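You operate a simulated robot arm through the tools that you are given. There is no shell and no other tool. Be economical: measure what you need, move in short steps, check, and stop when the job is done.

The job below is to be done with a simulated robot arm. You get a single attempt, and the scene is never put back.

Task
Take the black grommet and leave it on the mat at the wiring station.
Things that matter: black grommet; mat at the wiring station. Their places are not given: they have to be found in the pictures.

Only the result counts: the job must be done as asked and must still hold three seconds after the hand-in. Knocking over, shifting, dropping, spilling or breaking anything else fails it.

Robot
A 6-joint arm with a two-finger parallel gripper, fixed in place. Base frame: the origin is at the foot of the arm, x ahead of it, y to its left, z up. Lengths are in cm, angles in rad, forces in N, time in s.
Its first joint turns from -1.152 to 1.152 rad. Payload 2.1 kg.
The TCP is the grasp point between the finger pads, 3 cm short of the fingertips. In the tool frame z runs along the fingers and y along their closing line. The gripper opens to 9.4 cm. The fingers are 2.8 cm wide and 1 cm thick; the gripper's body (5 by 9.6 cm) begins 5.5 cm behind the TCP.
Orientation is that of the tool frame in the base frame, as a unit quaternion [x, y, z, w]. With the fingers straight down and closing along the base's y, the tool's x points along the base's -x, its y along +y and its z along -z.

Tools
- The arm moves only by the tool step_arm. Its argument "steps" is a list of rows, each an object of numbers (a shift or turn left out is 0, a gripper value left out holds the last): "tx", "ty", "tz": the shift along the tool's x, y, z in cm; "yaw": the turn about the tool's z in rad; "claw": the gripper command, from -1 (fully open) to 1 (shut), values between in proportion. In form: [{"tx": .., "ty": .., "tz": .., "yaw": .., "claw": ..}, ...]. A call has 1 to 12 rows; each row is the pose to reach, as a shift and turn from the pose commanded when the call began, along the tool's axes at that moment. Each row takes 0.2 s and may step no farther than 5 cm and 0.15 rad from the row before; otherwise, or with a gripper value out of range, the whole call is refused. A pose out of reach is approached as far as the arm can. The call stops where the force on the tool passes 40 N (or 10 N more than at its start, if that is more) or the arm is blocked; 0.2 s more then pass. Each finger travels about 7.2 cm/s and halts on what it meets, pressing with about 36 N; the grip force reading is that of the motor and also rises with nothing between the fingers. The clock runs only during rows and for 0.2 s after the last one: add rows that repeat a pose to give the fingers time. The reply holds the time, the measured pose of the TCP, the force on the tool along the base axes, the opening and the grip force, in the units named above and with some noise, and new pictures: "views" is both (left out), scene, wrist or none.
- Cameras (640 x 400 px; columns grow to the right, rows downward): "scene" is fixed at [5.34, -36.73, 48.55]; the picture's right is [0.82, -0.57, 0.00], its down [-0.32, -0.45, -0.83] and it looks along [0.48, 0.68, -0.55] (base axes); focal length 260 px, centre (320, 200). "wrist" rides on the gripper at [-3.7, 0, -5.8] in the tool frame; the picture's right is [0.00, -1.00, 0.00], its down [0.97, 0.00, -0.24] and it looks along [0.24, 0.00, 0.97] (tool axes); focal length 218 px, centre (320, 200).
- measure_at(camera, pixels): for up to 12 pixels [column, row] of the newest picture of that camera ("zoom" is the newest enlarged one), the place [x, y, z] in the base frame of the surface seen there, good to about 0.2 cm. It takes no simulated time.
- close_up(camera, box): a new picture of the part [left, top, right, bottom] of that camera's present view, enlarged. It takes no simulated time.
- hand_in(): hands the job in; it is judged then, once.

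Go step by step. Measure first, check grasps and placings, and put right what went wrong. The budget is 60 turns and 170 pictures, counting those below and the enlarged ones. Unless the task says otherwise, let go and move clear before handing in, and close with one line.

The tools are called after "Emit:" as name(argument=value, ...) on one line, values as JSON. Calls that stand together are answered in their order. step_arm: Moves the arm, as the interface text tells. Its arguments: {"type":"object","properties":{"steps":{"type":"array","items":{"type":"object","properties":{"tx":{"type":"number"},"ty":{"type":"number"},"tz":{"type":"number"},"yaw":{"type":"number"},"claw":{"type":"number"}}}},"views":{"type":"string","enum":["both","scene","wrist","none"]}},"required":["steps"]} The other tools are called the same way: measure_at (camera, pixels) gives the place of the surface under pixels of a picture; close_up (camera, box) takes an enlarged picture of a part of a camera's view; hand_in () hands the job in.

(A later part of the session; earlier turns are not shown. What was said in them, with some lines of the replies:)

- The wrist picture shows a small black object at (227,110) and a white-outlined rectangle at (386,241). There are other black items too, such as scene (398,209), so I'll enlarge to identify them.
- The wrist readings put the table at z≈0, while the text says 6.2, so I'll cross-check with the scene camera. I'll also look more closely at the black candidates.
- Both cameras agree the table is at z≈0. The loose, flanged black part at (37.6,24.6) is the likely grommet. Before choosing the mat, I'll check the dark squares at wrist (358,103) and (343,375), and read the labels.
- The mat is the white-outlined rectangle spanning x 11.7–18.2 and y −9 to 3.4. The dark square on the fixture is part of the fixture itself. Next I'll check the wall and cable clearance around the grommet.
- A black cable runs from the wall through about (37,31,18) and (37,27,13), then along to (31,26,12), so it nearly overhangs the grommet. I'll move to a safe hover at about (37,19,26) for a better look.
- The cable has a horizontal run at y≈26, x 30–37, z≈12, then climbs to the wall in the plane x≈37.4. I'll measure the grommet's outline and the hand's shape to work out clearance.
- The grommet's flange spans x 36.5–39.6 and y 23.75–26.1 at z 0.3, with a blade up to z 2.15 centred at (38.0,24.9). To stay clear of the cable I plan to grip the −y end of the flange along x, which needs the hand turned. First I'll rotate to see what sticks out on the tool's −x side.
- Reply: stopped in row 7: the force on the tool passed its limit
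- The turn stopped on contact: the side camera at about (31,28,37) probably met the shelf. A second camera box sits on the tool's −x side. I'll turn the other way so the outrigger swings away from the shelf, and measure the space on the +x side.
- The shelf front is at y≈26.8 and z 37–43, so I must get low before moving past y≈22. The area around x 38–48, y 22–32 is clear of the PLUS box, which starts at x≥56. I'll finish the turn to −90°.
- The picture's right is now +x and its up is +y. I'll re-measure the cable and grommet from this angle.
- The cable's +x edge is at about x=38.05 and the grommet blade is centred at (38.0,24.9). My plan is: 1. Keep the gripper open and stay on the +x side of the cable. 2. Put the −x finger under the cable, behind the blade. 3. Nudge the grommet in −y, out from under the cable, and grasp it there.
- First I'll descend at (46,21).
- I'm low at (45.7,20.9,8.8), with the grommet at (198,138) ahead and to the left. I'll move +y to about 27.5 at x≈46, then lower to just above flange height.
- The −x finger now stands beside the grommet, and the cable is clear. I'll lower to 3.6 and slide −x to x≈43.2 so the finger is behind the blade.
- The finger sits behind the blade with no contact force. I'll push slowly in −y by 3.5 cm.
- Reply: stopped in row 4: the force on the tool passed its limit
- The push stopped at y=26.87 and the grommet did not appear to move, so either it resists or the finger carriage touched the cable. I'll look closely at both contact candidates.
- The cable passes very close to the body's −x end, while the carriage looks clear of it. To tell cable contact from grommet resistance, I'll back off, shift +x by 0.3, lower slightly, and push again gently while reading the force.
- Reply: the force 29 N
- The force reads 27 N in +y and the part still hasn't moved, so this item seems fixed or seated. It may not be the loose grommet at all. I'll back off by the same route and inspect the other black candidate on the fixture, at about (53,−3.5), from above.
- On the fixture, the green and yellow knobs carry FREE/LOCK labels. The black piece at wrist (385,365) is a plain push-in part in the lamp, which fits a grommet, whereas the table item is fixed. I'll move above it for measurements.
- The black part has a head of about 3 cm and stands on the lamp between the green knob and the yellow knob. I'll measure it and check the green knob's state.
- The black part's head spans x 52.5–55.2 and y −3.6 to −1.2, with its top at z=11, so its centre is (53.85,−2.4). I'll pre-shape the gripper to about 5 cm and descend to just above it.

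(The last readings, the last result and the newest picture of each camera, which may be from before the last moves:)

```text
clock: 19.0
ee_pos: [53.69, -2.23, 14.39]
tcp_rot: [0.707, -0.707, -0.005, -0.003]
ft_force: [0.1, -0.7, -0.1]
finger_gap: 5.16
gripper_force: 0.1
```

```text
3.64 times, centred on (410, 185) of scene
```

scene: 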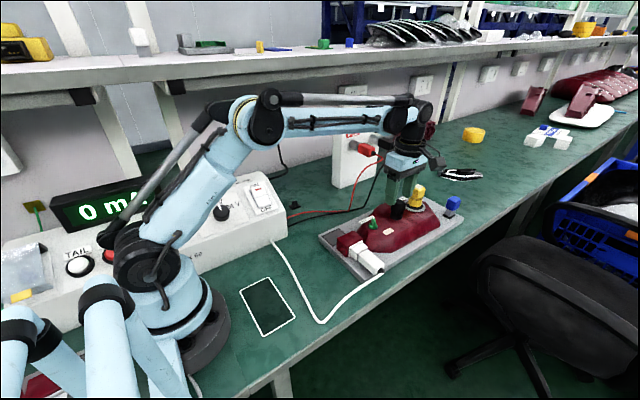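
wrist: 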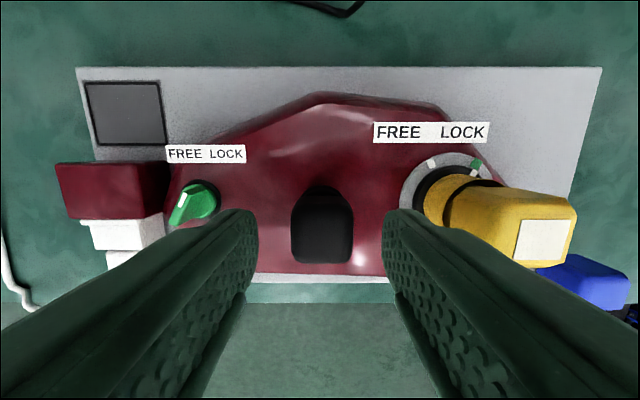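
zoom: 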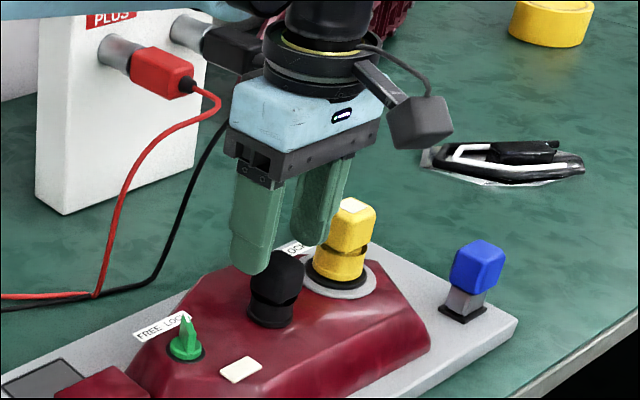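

The black head is centred between the fingers (column 322), and the yellow knob is clear. I'll descend to z≈9.9 and close gently.

Emit:
step_arm(steps=[{"tz": 2, "ty": -0.1, "tx": 0.15}, {"tz": 4, "ty": -0.1, "tx": 0.15}, {"tz": 4.45, "ty": -0.1, "tx": 0.15}, {"tz": 4.45, "ty": -0.1, "tx": 0.15, "claw": 0.2}, {"tz": 4.45, "ty": -0.1, "tx": 0.15, "claw": 0.6}, {"tz": 4.45, "ty": -0.1, "tx": 0.15, "claw": 0.6}])

Emit:
close_up(camera="scene", box=[350, 150, 450, 240])

```text
clock: 20.4
ee_pos: [53.72, -2.3, 9.97]
tcp_rot: [-0.707, 0.707, 0.004, 0.003]
ft_force: [1.7, 0.3, -4.4]
finger_gap: 3.33
gripper_force: 35.9
```

scene: 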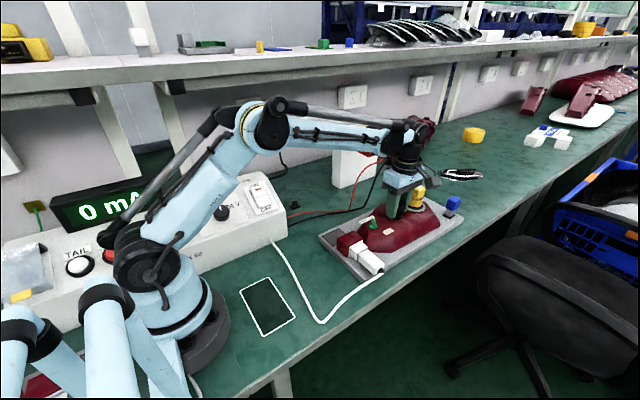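
wrist: 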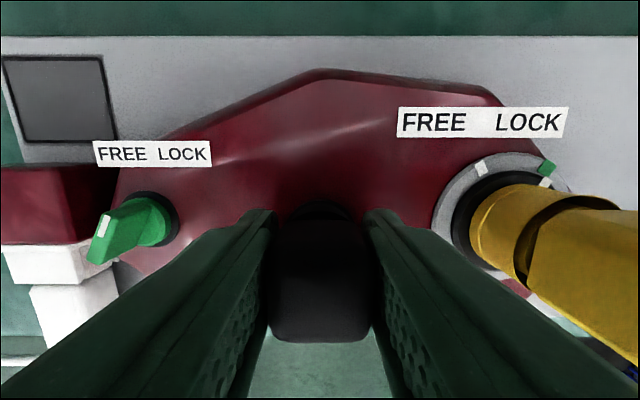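

```text
4.44 times, centred on (400, 195) of scene
```

zoom: 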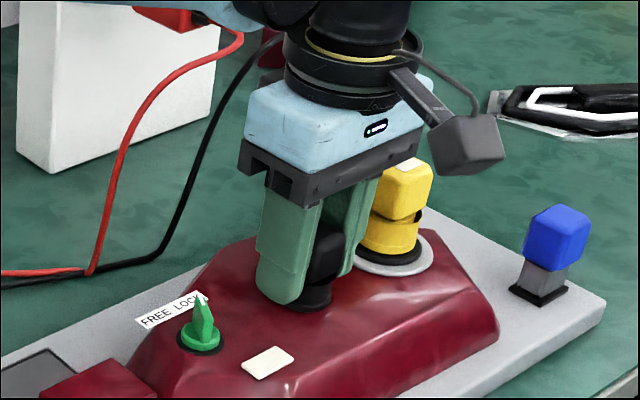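

It's gripped at 3.33 cm wide. I'll pull up slowly by a small amount and read the force.

Emit:
step_arm(steps=[{"tz": -0.1}, {"tz": -0.2}, {"tz": -0.3}, {"tz": -0.3}])

```text
clock: 21.4
ee_pos: [53.79, -2.24, 10.4]
tcp_rot: [0.707, -0.707, -0.005, -0.002]
ft_force: [-3.9, -4.2, -4.2]
finger_gap: 3.33
gripper_force: 36.0
```

scene: 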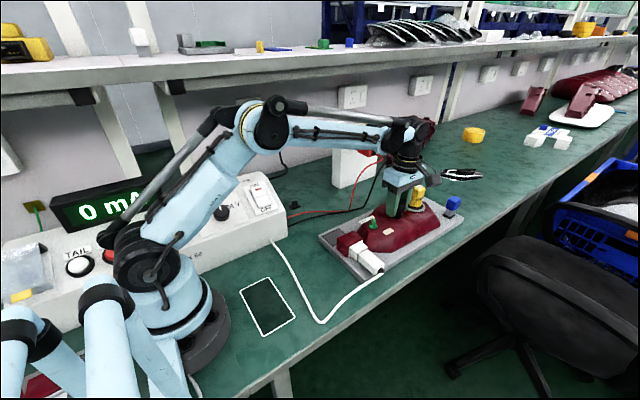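
wrist: 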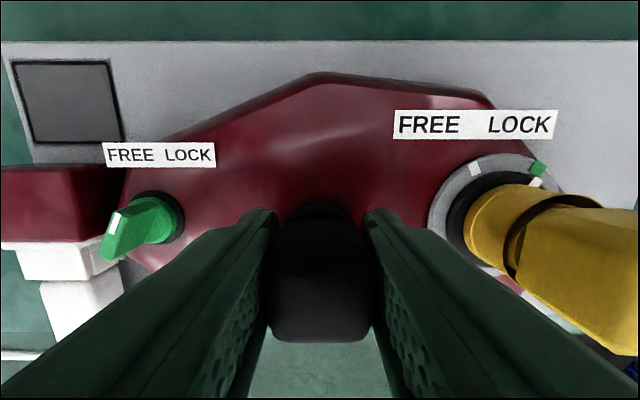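

It rises with only about 4 N, so it is free and is the grommet. I'll keep lifting straight up, slowly.

Emit:
step_arm(steps=[{"tz": -0.3}, {"tz": -0.6}, {"tz": -1}, {"tz": -1.5}, {"tz": -2.2}, {"tz": -3}, {"tz": -4}, {"tz": -5}, {"tz": -5}])

Emit:
close_up(camera="scene", box=[350, 130, 450, 240])

```text
clock: 23.4
ee_pos: [53.78, -2.22, 15.37]
tcp_rot: [0.707, -0.707, -0.005, -0.002]
ft_force: [0.0, 0.0, -1.1]
finger_gap: 2.88
gripper_force: 35.9
```

scene: 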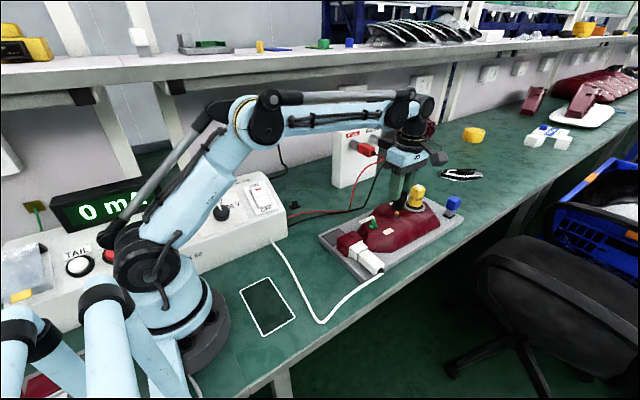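
wrist: 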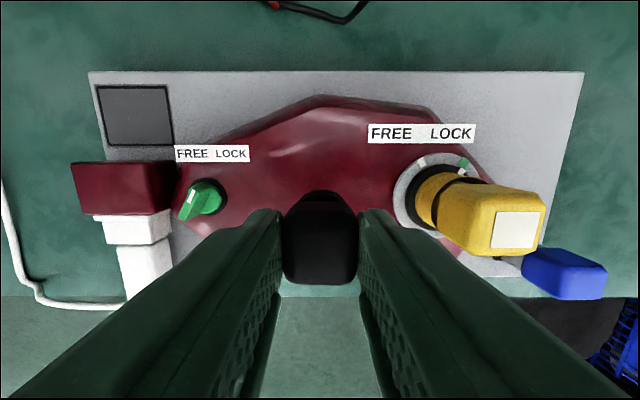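

```text
3.64 times, centred on (400, 185) of scene
```

zoom: 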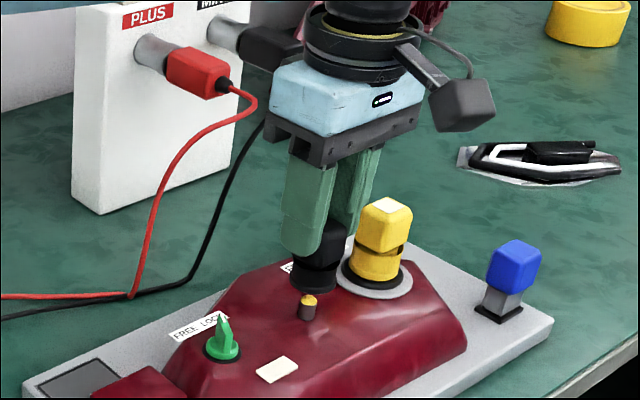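

The grommet slid off a small bulb peg and is now held (gap 2.88, force 36 N), and nothing else has changed. I'll raise it and carry it towards the mat at about (15.9,−6).

Emit:
step_arm(steps=[{"tz": -4.6}, {"tz": -4.6, "ty": 3.8, "tx": 0.4}, {"tz": -4.6, "ty": 8, "tx": 0.8}, {"tz": -4.6, "ty": 12.2, "tx": 1.2}, {"tz": -4.6, "ty": 16.4, "tx": 1.6}, {"tz": -4.6, "ty": 20.6, "tx": 2.0}, {"tz": -4.6, "ty": 24.8, "tx": 2.5}, {"tz": -4.6, "ty": 28, "tx": 2.8}, {"tz": -4.6, "ty": 31, "tx": 3.2}, {"tz": -4.6, "ty": 31, "tx": 3.2}])

Emit:
close_up(camera="scene", box=[200, 150, 360, 350])

```text
clock: 25.6
ee_pos: [22.79, -5.54, 20.06]
tcp_rot: [-0.707, 0.707, 0.005, 0.003]
ft_force: [0.1, -1.0, -0.5]
finger_gap: 2.85
gripper_force: 36.1
```

scene: 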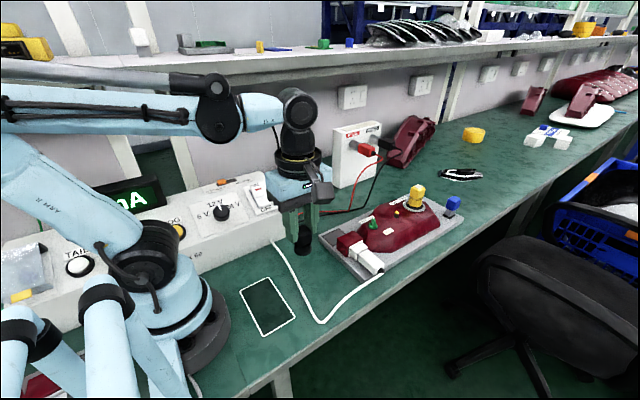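
wrist: 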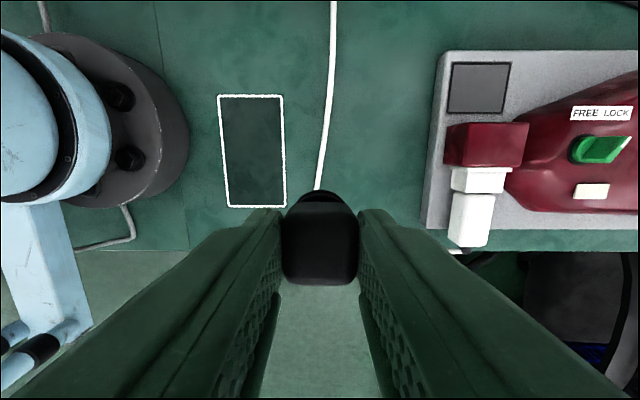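

```text
2.00 times, centred on (280, 250) of scene
```

zoom: 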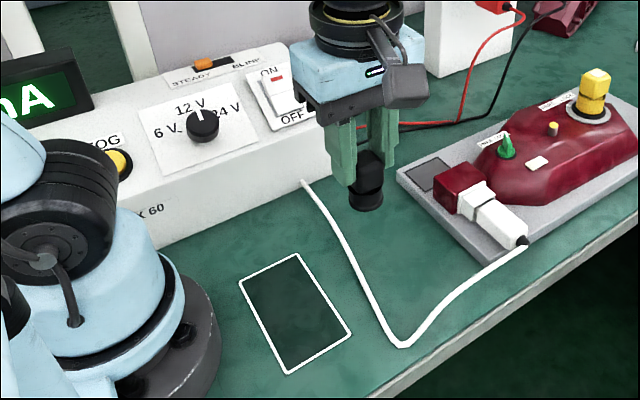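

Emit:
measure_at(camera="zoom", pixels=[[366, 207], [366, 195], [350, 200], [382, 200], [240, 280], [297, 256], [350, 333], [288, 373], [370, 320], [402, 345], [340, 245], [200, 330]])

Emit:
measure_at(camera="wrist", pixels=[[188, 160], [187, 130], [110, 60], [319, 185], [326, 120], [256, 160]])

```text
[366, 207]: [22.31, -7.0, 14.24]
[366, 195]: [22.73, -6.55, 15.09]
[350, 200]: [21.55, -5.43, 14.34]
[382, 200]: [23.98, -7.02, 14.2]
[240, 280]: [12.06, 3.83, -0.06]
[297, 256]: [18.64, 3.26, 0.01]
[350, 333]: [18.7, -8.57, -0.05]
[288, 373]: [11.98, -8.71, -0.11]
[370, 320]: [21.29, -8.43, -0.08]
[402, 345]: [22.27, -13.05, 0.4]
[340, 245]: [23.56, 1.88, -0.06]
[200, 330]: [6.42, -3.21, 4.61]
```

```text
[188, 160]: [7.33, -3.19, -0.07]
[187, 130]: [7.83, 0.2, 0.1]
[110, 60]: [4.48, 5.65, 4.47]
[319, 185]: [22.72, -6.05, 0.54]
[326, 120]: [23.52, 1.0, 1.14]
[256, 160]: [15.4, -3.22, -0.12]
```

The grommet's bottom is at z≈14.1, about 6 cm below the TCP, because it slipped down a bit while coming off the peg. It is still held over about 2 cm. The mat spans x 12–18.5 and y −8.6 to 3.3, so I'll move over (16,−5.4) and descend part way.

Emit:
step_arm(steps=[{"ty": 3.4}, {"ty": 6.8, "tx": -0.2}, {"ty": 6.8, "tx": -0.2, "tz": 3}, {"ty": 6.8, "tx": -0.2, "tz": 6}, {"ty": 6.8, "tx": -0.2, "tz": 9}, {"ty": 6.8, "tx": -0.2, "tz": 11}, {"ty": 6.8, "tx": -0.2, "tz": 11}])

Emit:
close_up(camera="scene", box=[180, 180, 350, 360])

```text
clock: 27.2
ee_pos: [15.95, -5.16, 9.09]
tcp_rot: [0.707, -0.707, -0.004, -0.002]
ft_force: [-0.3, -0.1, 0.0]
finger_gap: 2.86
gripper_force: 35.6
```

scene: 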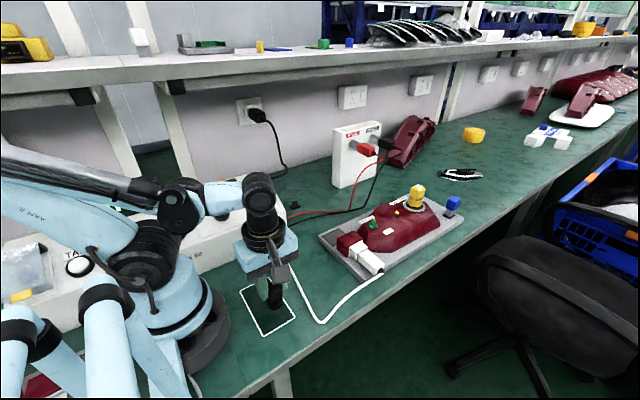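
wrist: 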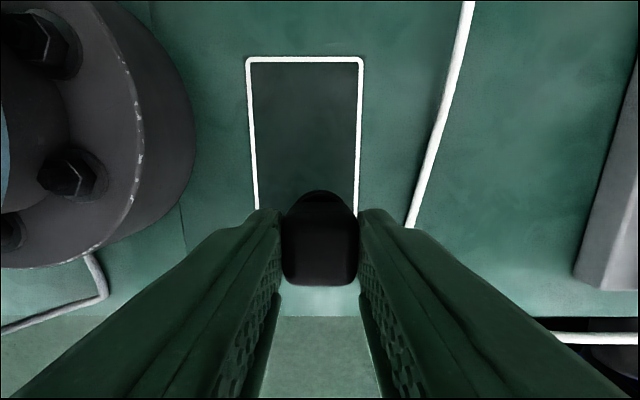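

```text
2.22 times, centred on (265, 270) of scene
```

zoom: 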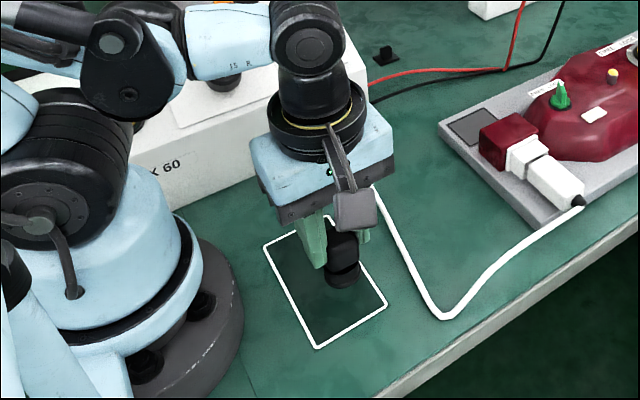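

It's hovering over the mat, at scene zoom (343,280). I'll measure the bottom before the final descent.

Emit:
measure_at(camera="zoom", pixels=[[343, 287], [343, 275], [328, 280], [358, 280], [330, 310], [350, 305]])

```text
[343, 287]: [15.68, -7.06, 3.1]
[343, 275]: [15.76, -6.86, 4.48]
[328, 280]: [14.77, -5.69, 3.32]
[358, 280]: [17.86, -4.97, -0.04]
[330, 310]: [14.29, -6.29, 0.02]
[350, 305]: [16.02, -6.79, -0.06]
```

The bottom is at z≈3.0. I'll shift +1 in y for margin and lower 2.9 slowly.

Emit:
step_arm(steps=[{"tx": -1}, {"tx": -1, "tz": 1.2}, {"tx": -1, "tz": 2}, {"tx": -1, "tz": 2.4}, {"tx": -1, "tz": 2.6}, {"tx": -1, "tz": 2.8}, {"tx": -1, "tz": 2.9}, {"tx": -1, "tz": 2.9}])

Emit:
close_up(camera="scene", box=[230, 240, 320, 340])

```text
clock: 28.9
ee_pos: [16.06, -4.0, 6.3]
tcp_rot: [0.708, -0.706, -0.006, -0.002]
ft_force: [-0.8, -1.0, 9.4]
finger_gap: 2.86
gripper_force: 35.9
stopped in row 8: the force on the tool passed its limit (the readings are from after the stop); the commanded pose is now the measured one
```

scene: 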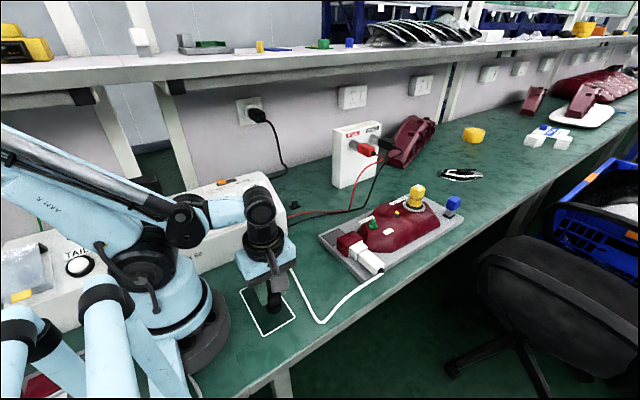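
wrist: 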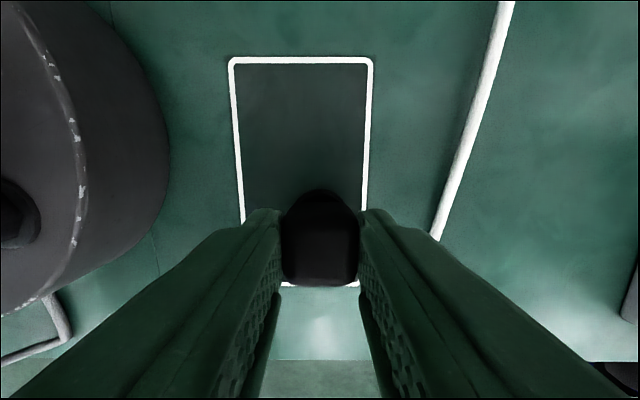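

```text
4.00 times, centred on (275, 290) of scene
```

zoom: 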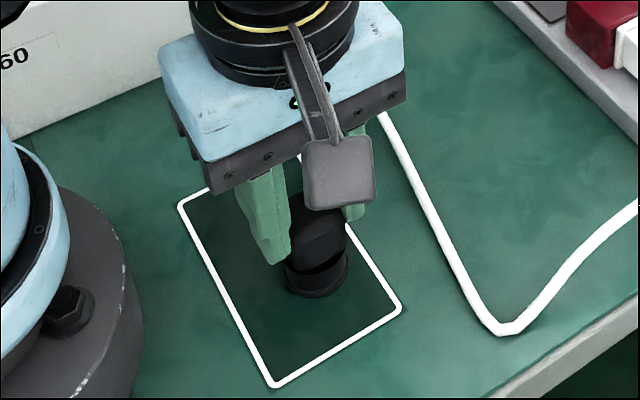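

It's resting on the mat with a contact force of about 9 N. I'll open gently and rise straight up.

Emit:
step_arm(steps=[{"tz": -0.1, "claw": 0.3}, {"tz": -0.1, "claw": 0.1}, {"tz": -0.1, "claw": -0.1}, {"tz": -0.1, "claw": -0.1}, {"tz": -2}, {"tz": -5}, {"tz": -9}, {"tz": -13}, {"tz": -13}])

Emit:
close_up(camera="scene", box=[230, 240, 320, 340])

```text
clock: 30.9
ee_pos: [15.77, -4.44, 19.32]
tcp_rot: [-0.707, 0.707, 0.007, 0.002]
ft_force: [0.9, -0.2, -0.3]
finger_gap: 5.15
gripper_force: 0.0
```

scene: 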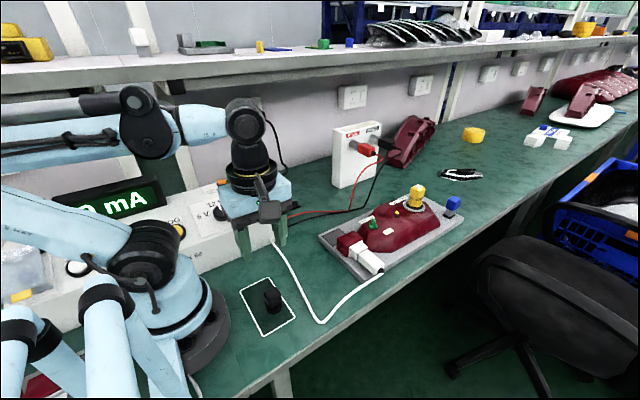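
wrist: 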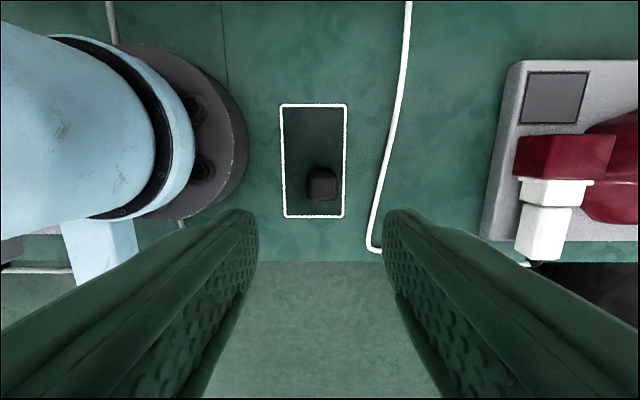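

```text
4.00 times, centred on (275, 290) of scene
```

zoom: 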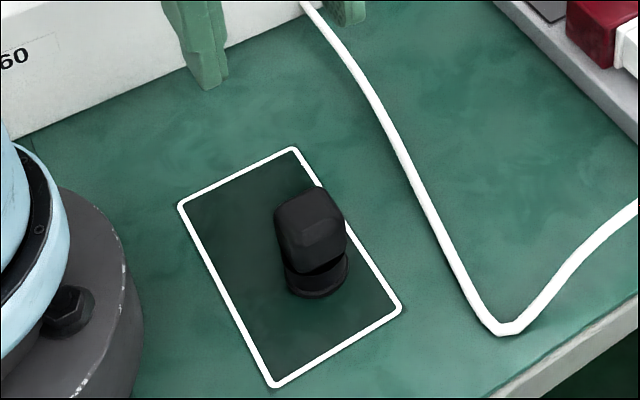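

The grommet stands upright inside the white-outlined mat (scene (273,300), wrist (322,184)). The gripper is open and clear, and everything else is where it was, so I'm handing in.

Emit:
hand_in()

```text
The job is handed in.
```

I took the black grommet off the lamp fixture and left it standing upright on the white-outlined mat. I first pushed, at up to about 40 N, against a fixed black part on the table that I had mistaken for the grommet, and it did not appear to move. The hand also made contact once during a turn, probably with the shelf edge; nothing looked displaced.
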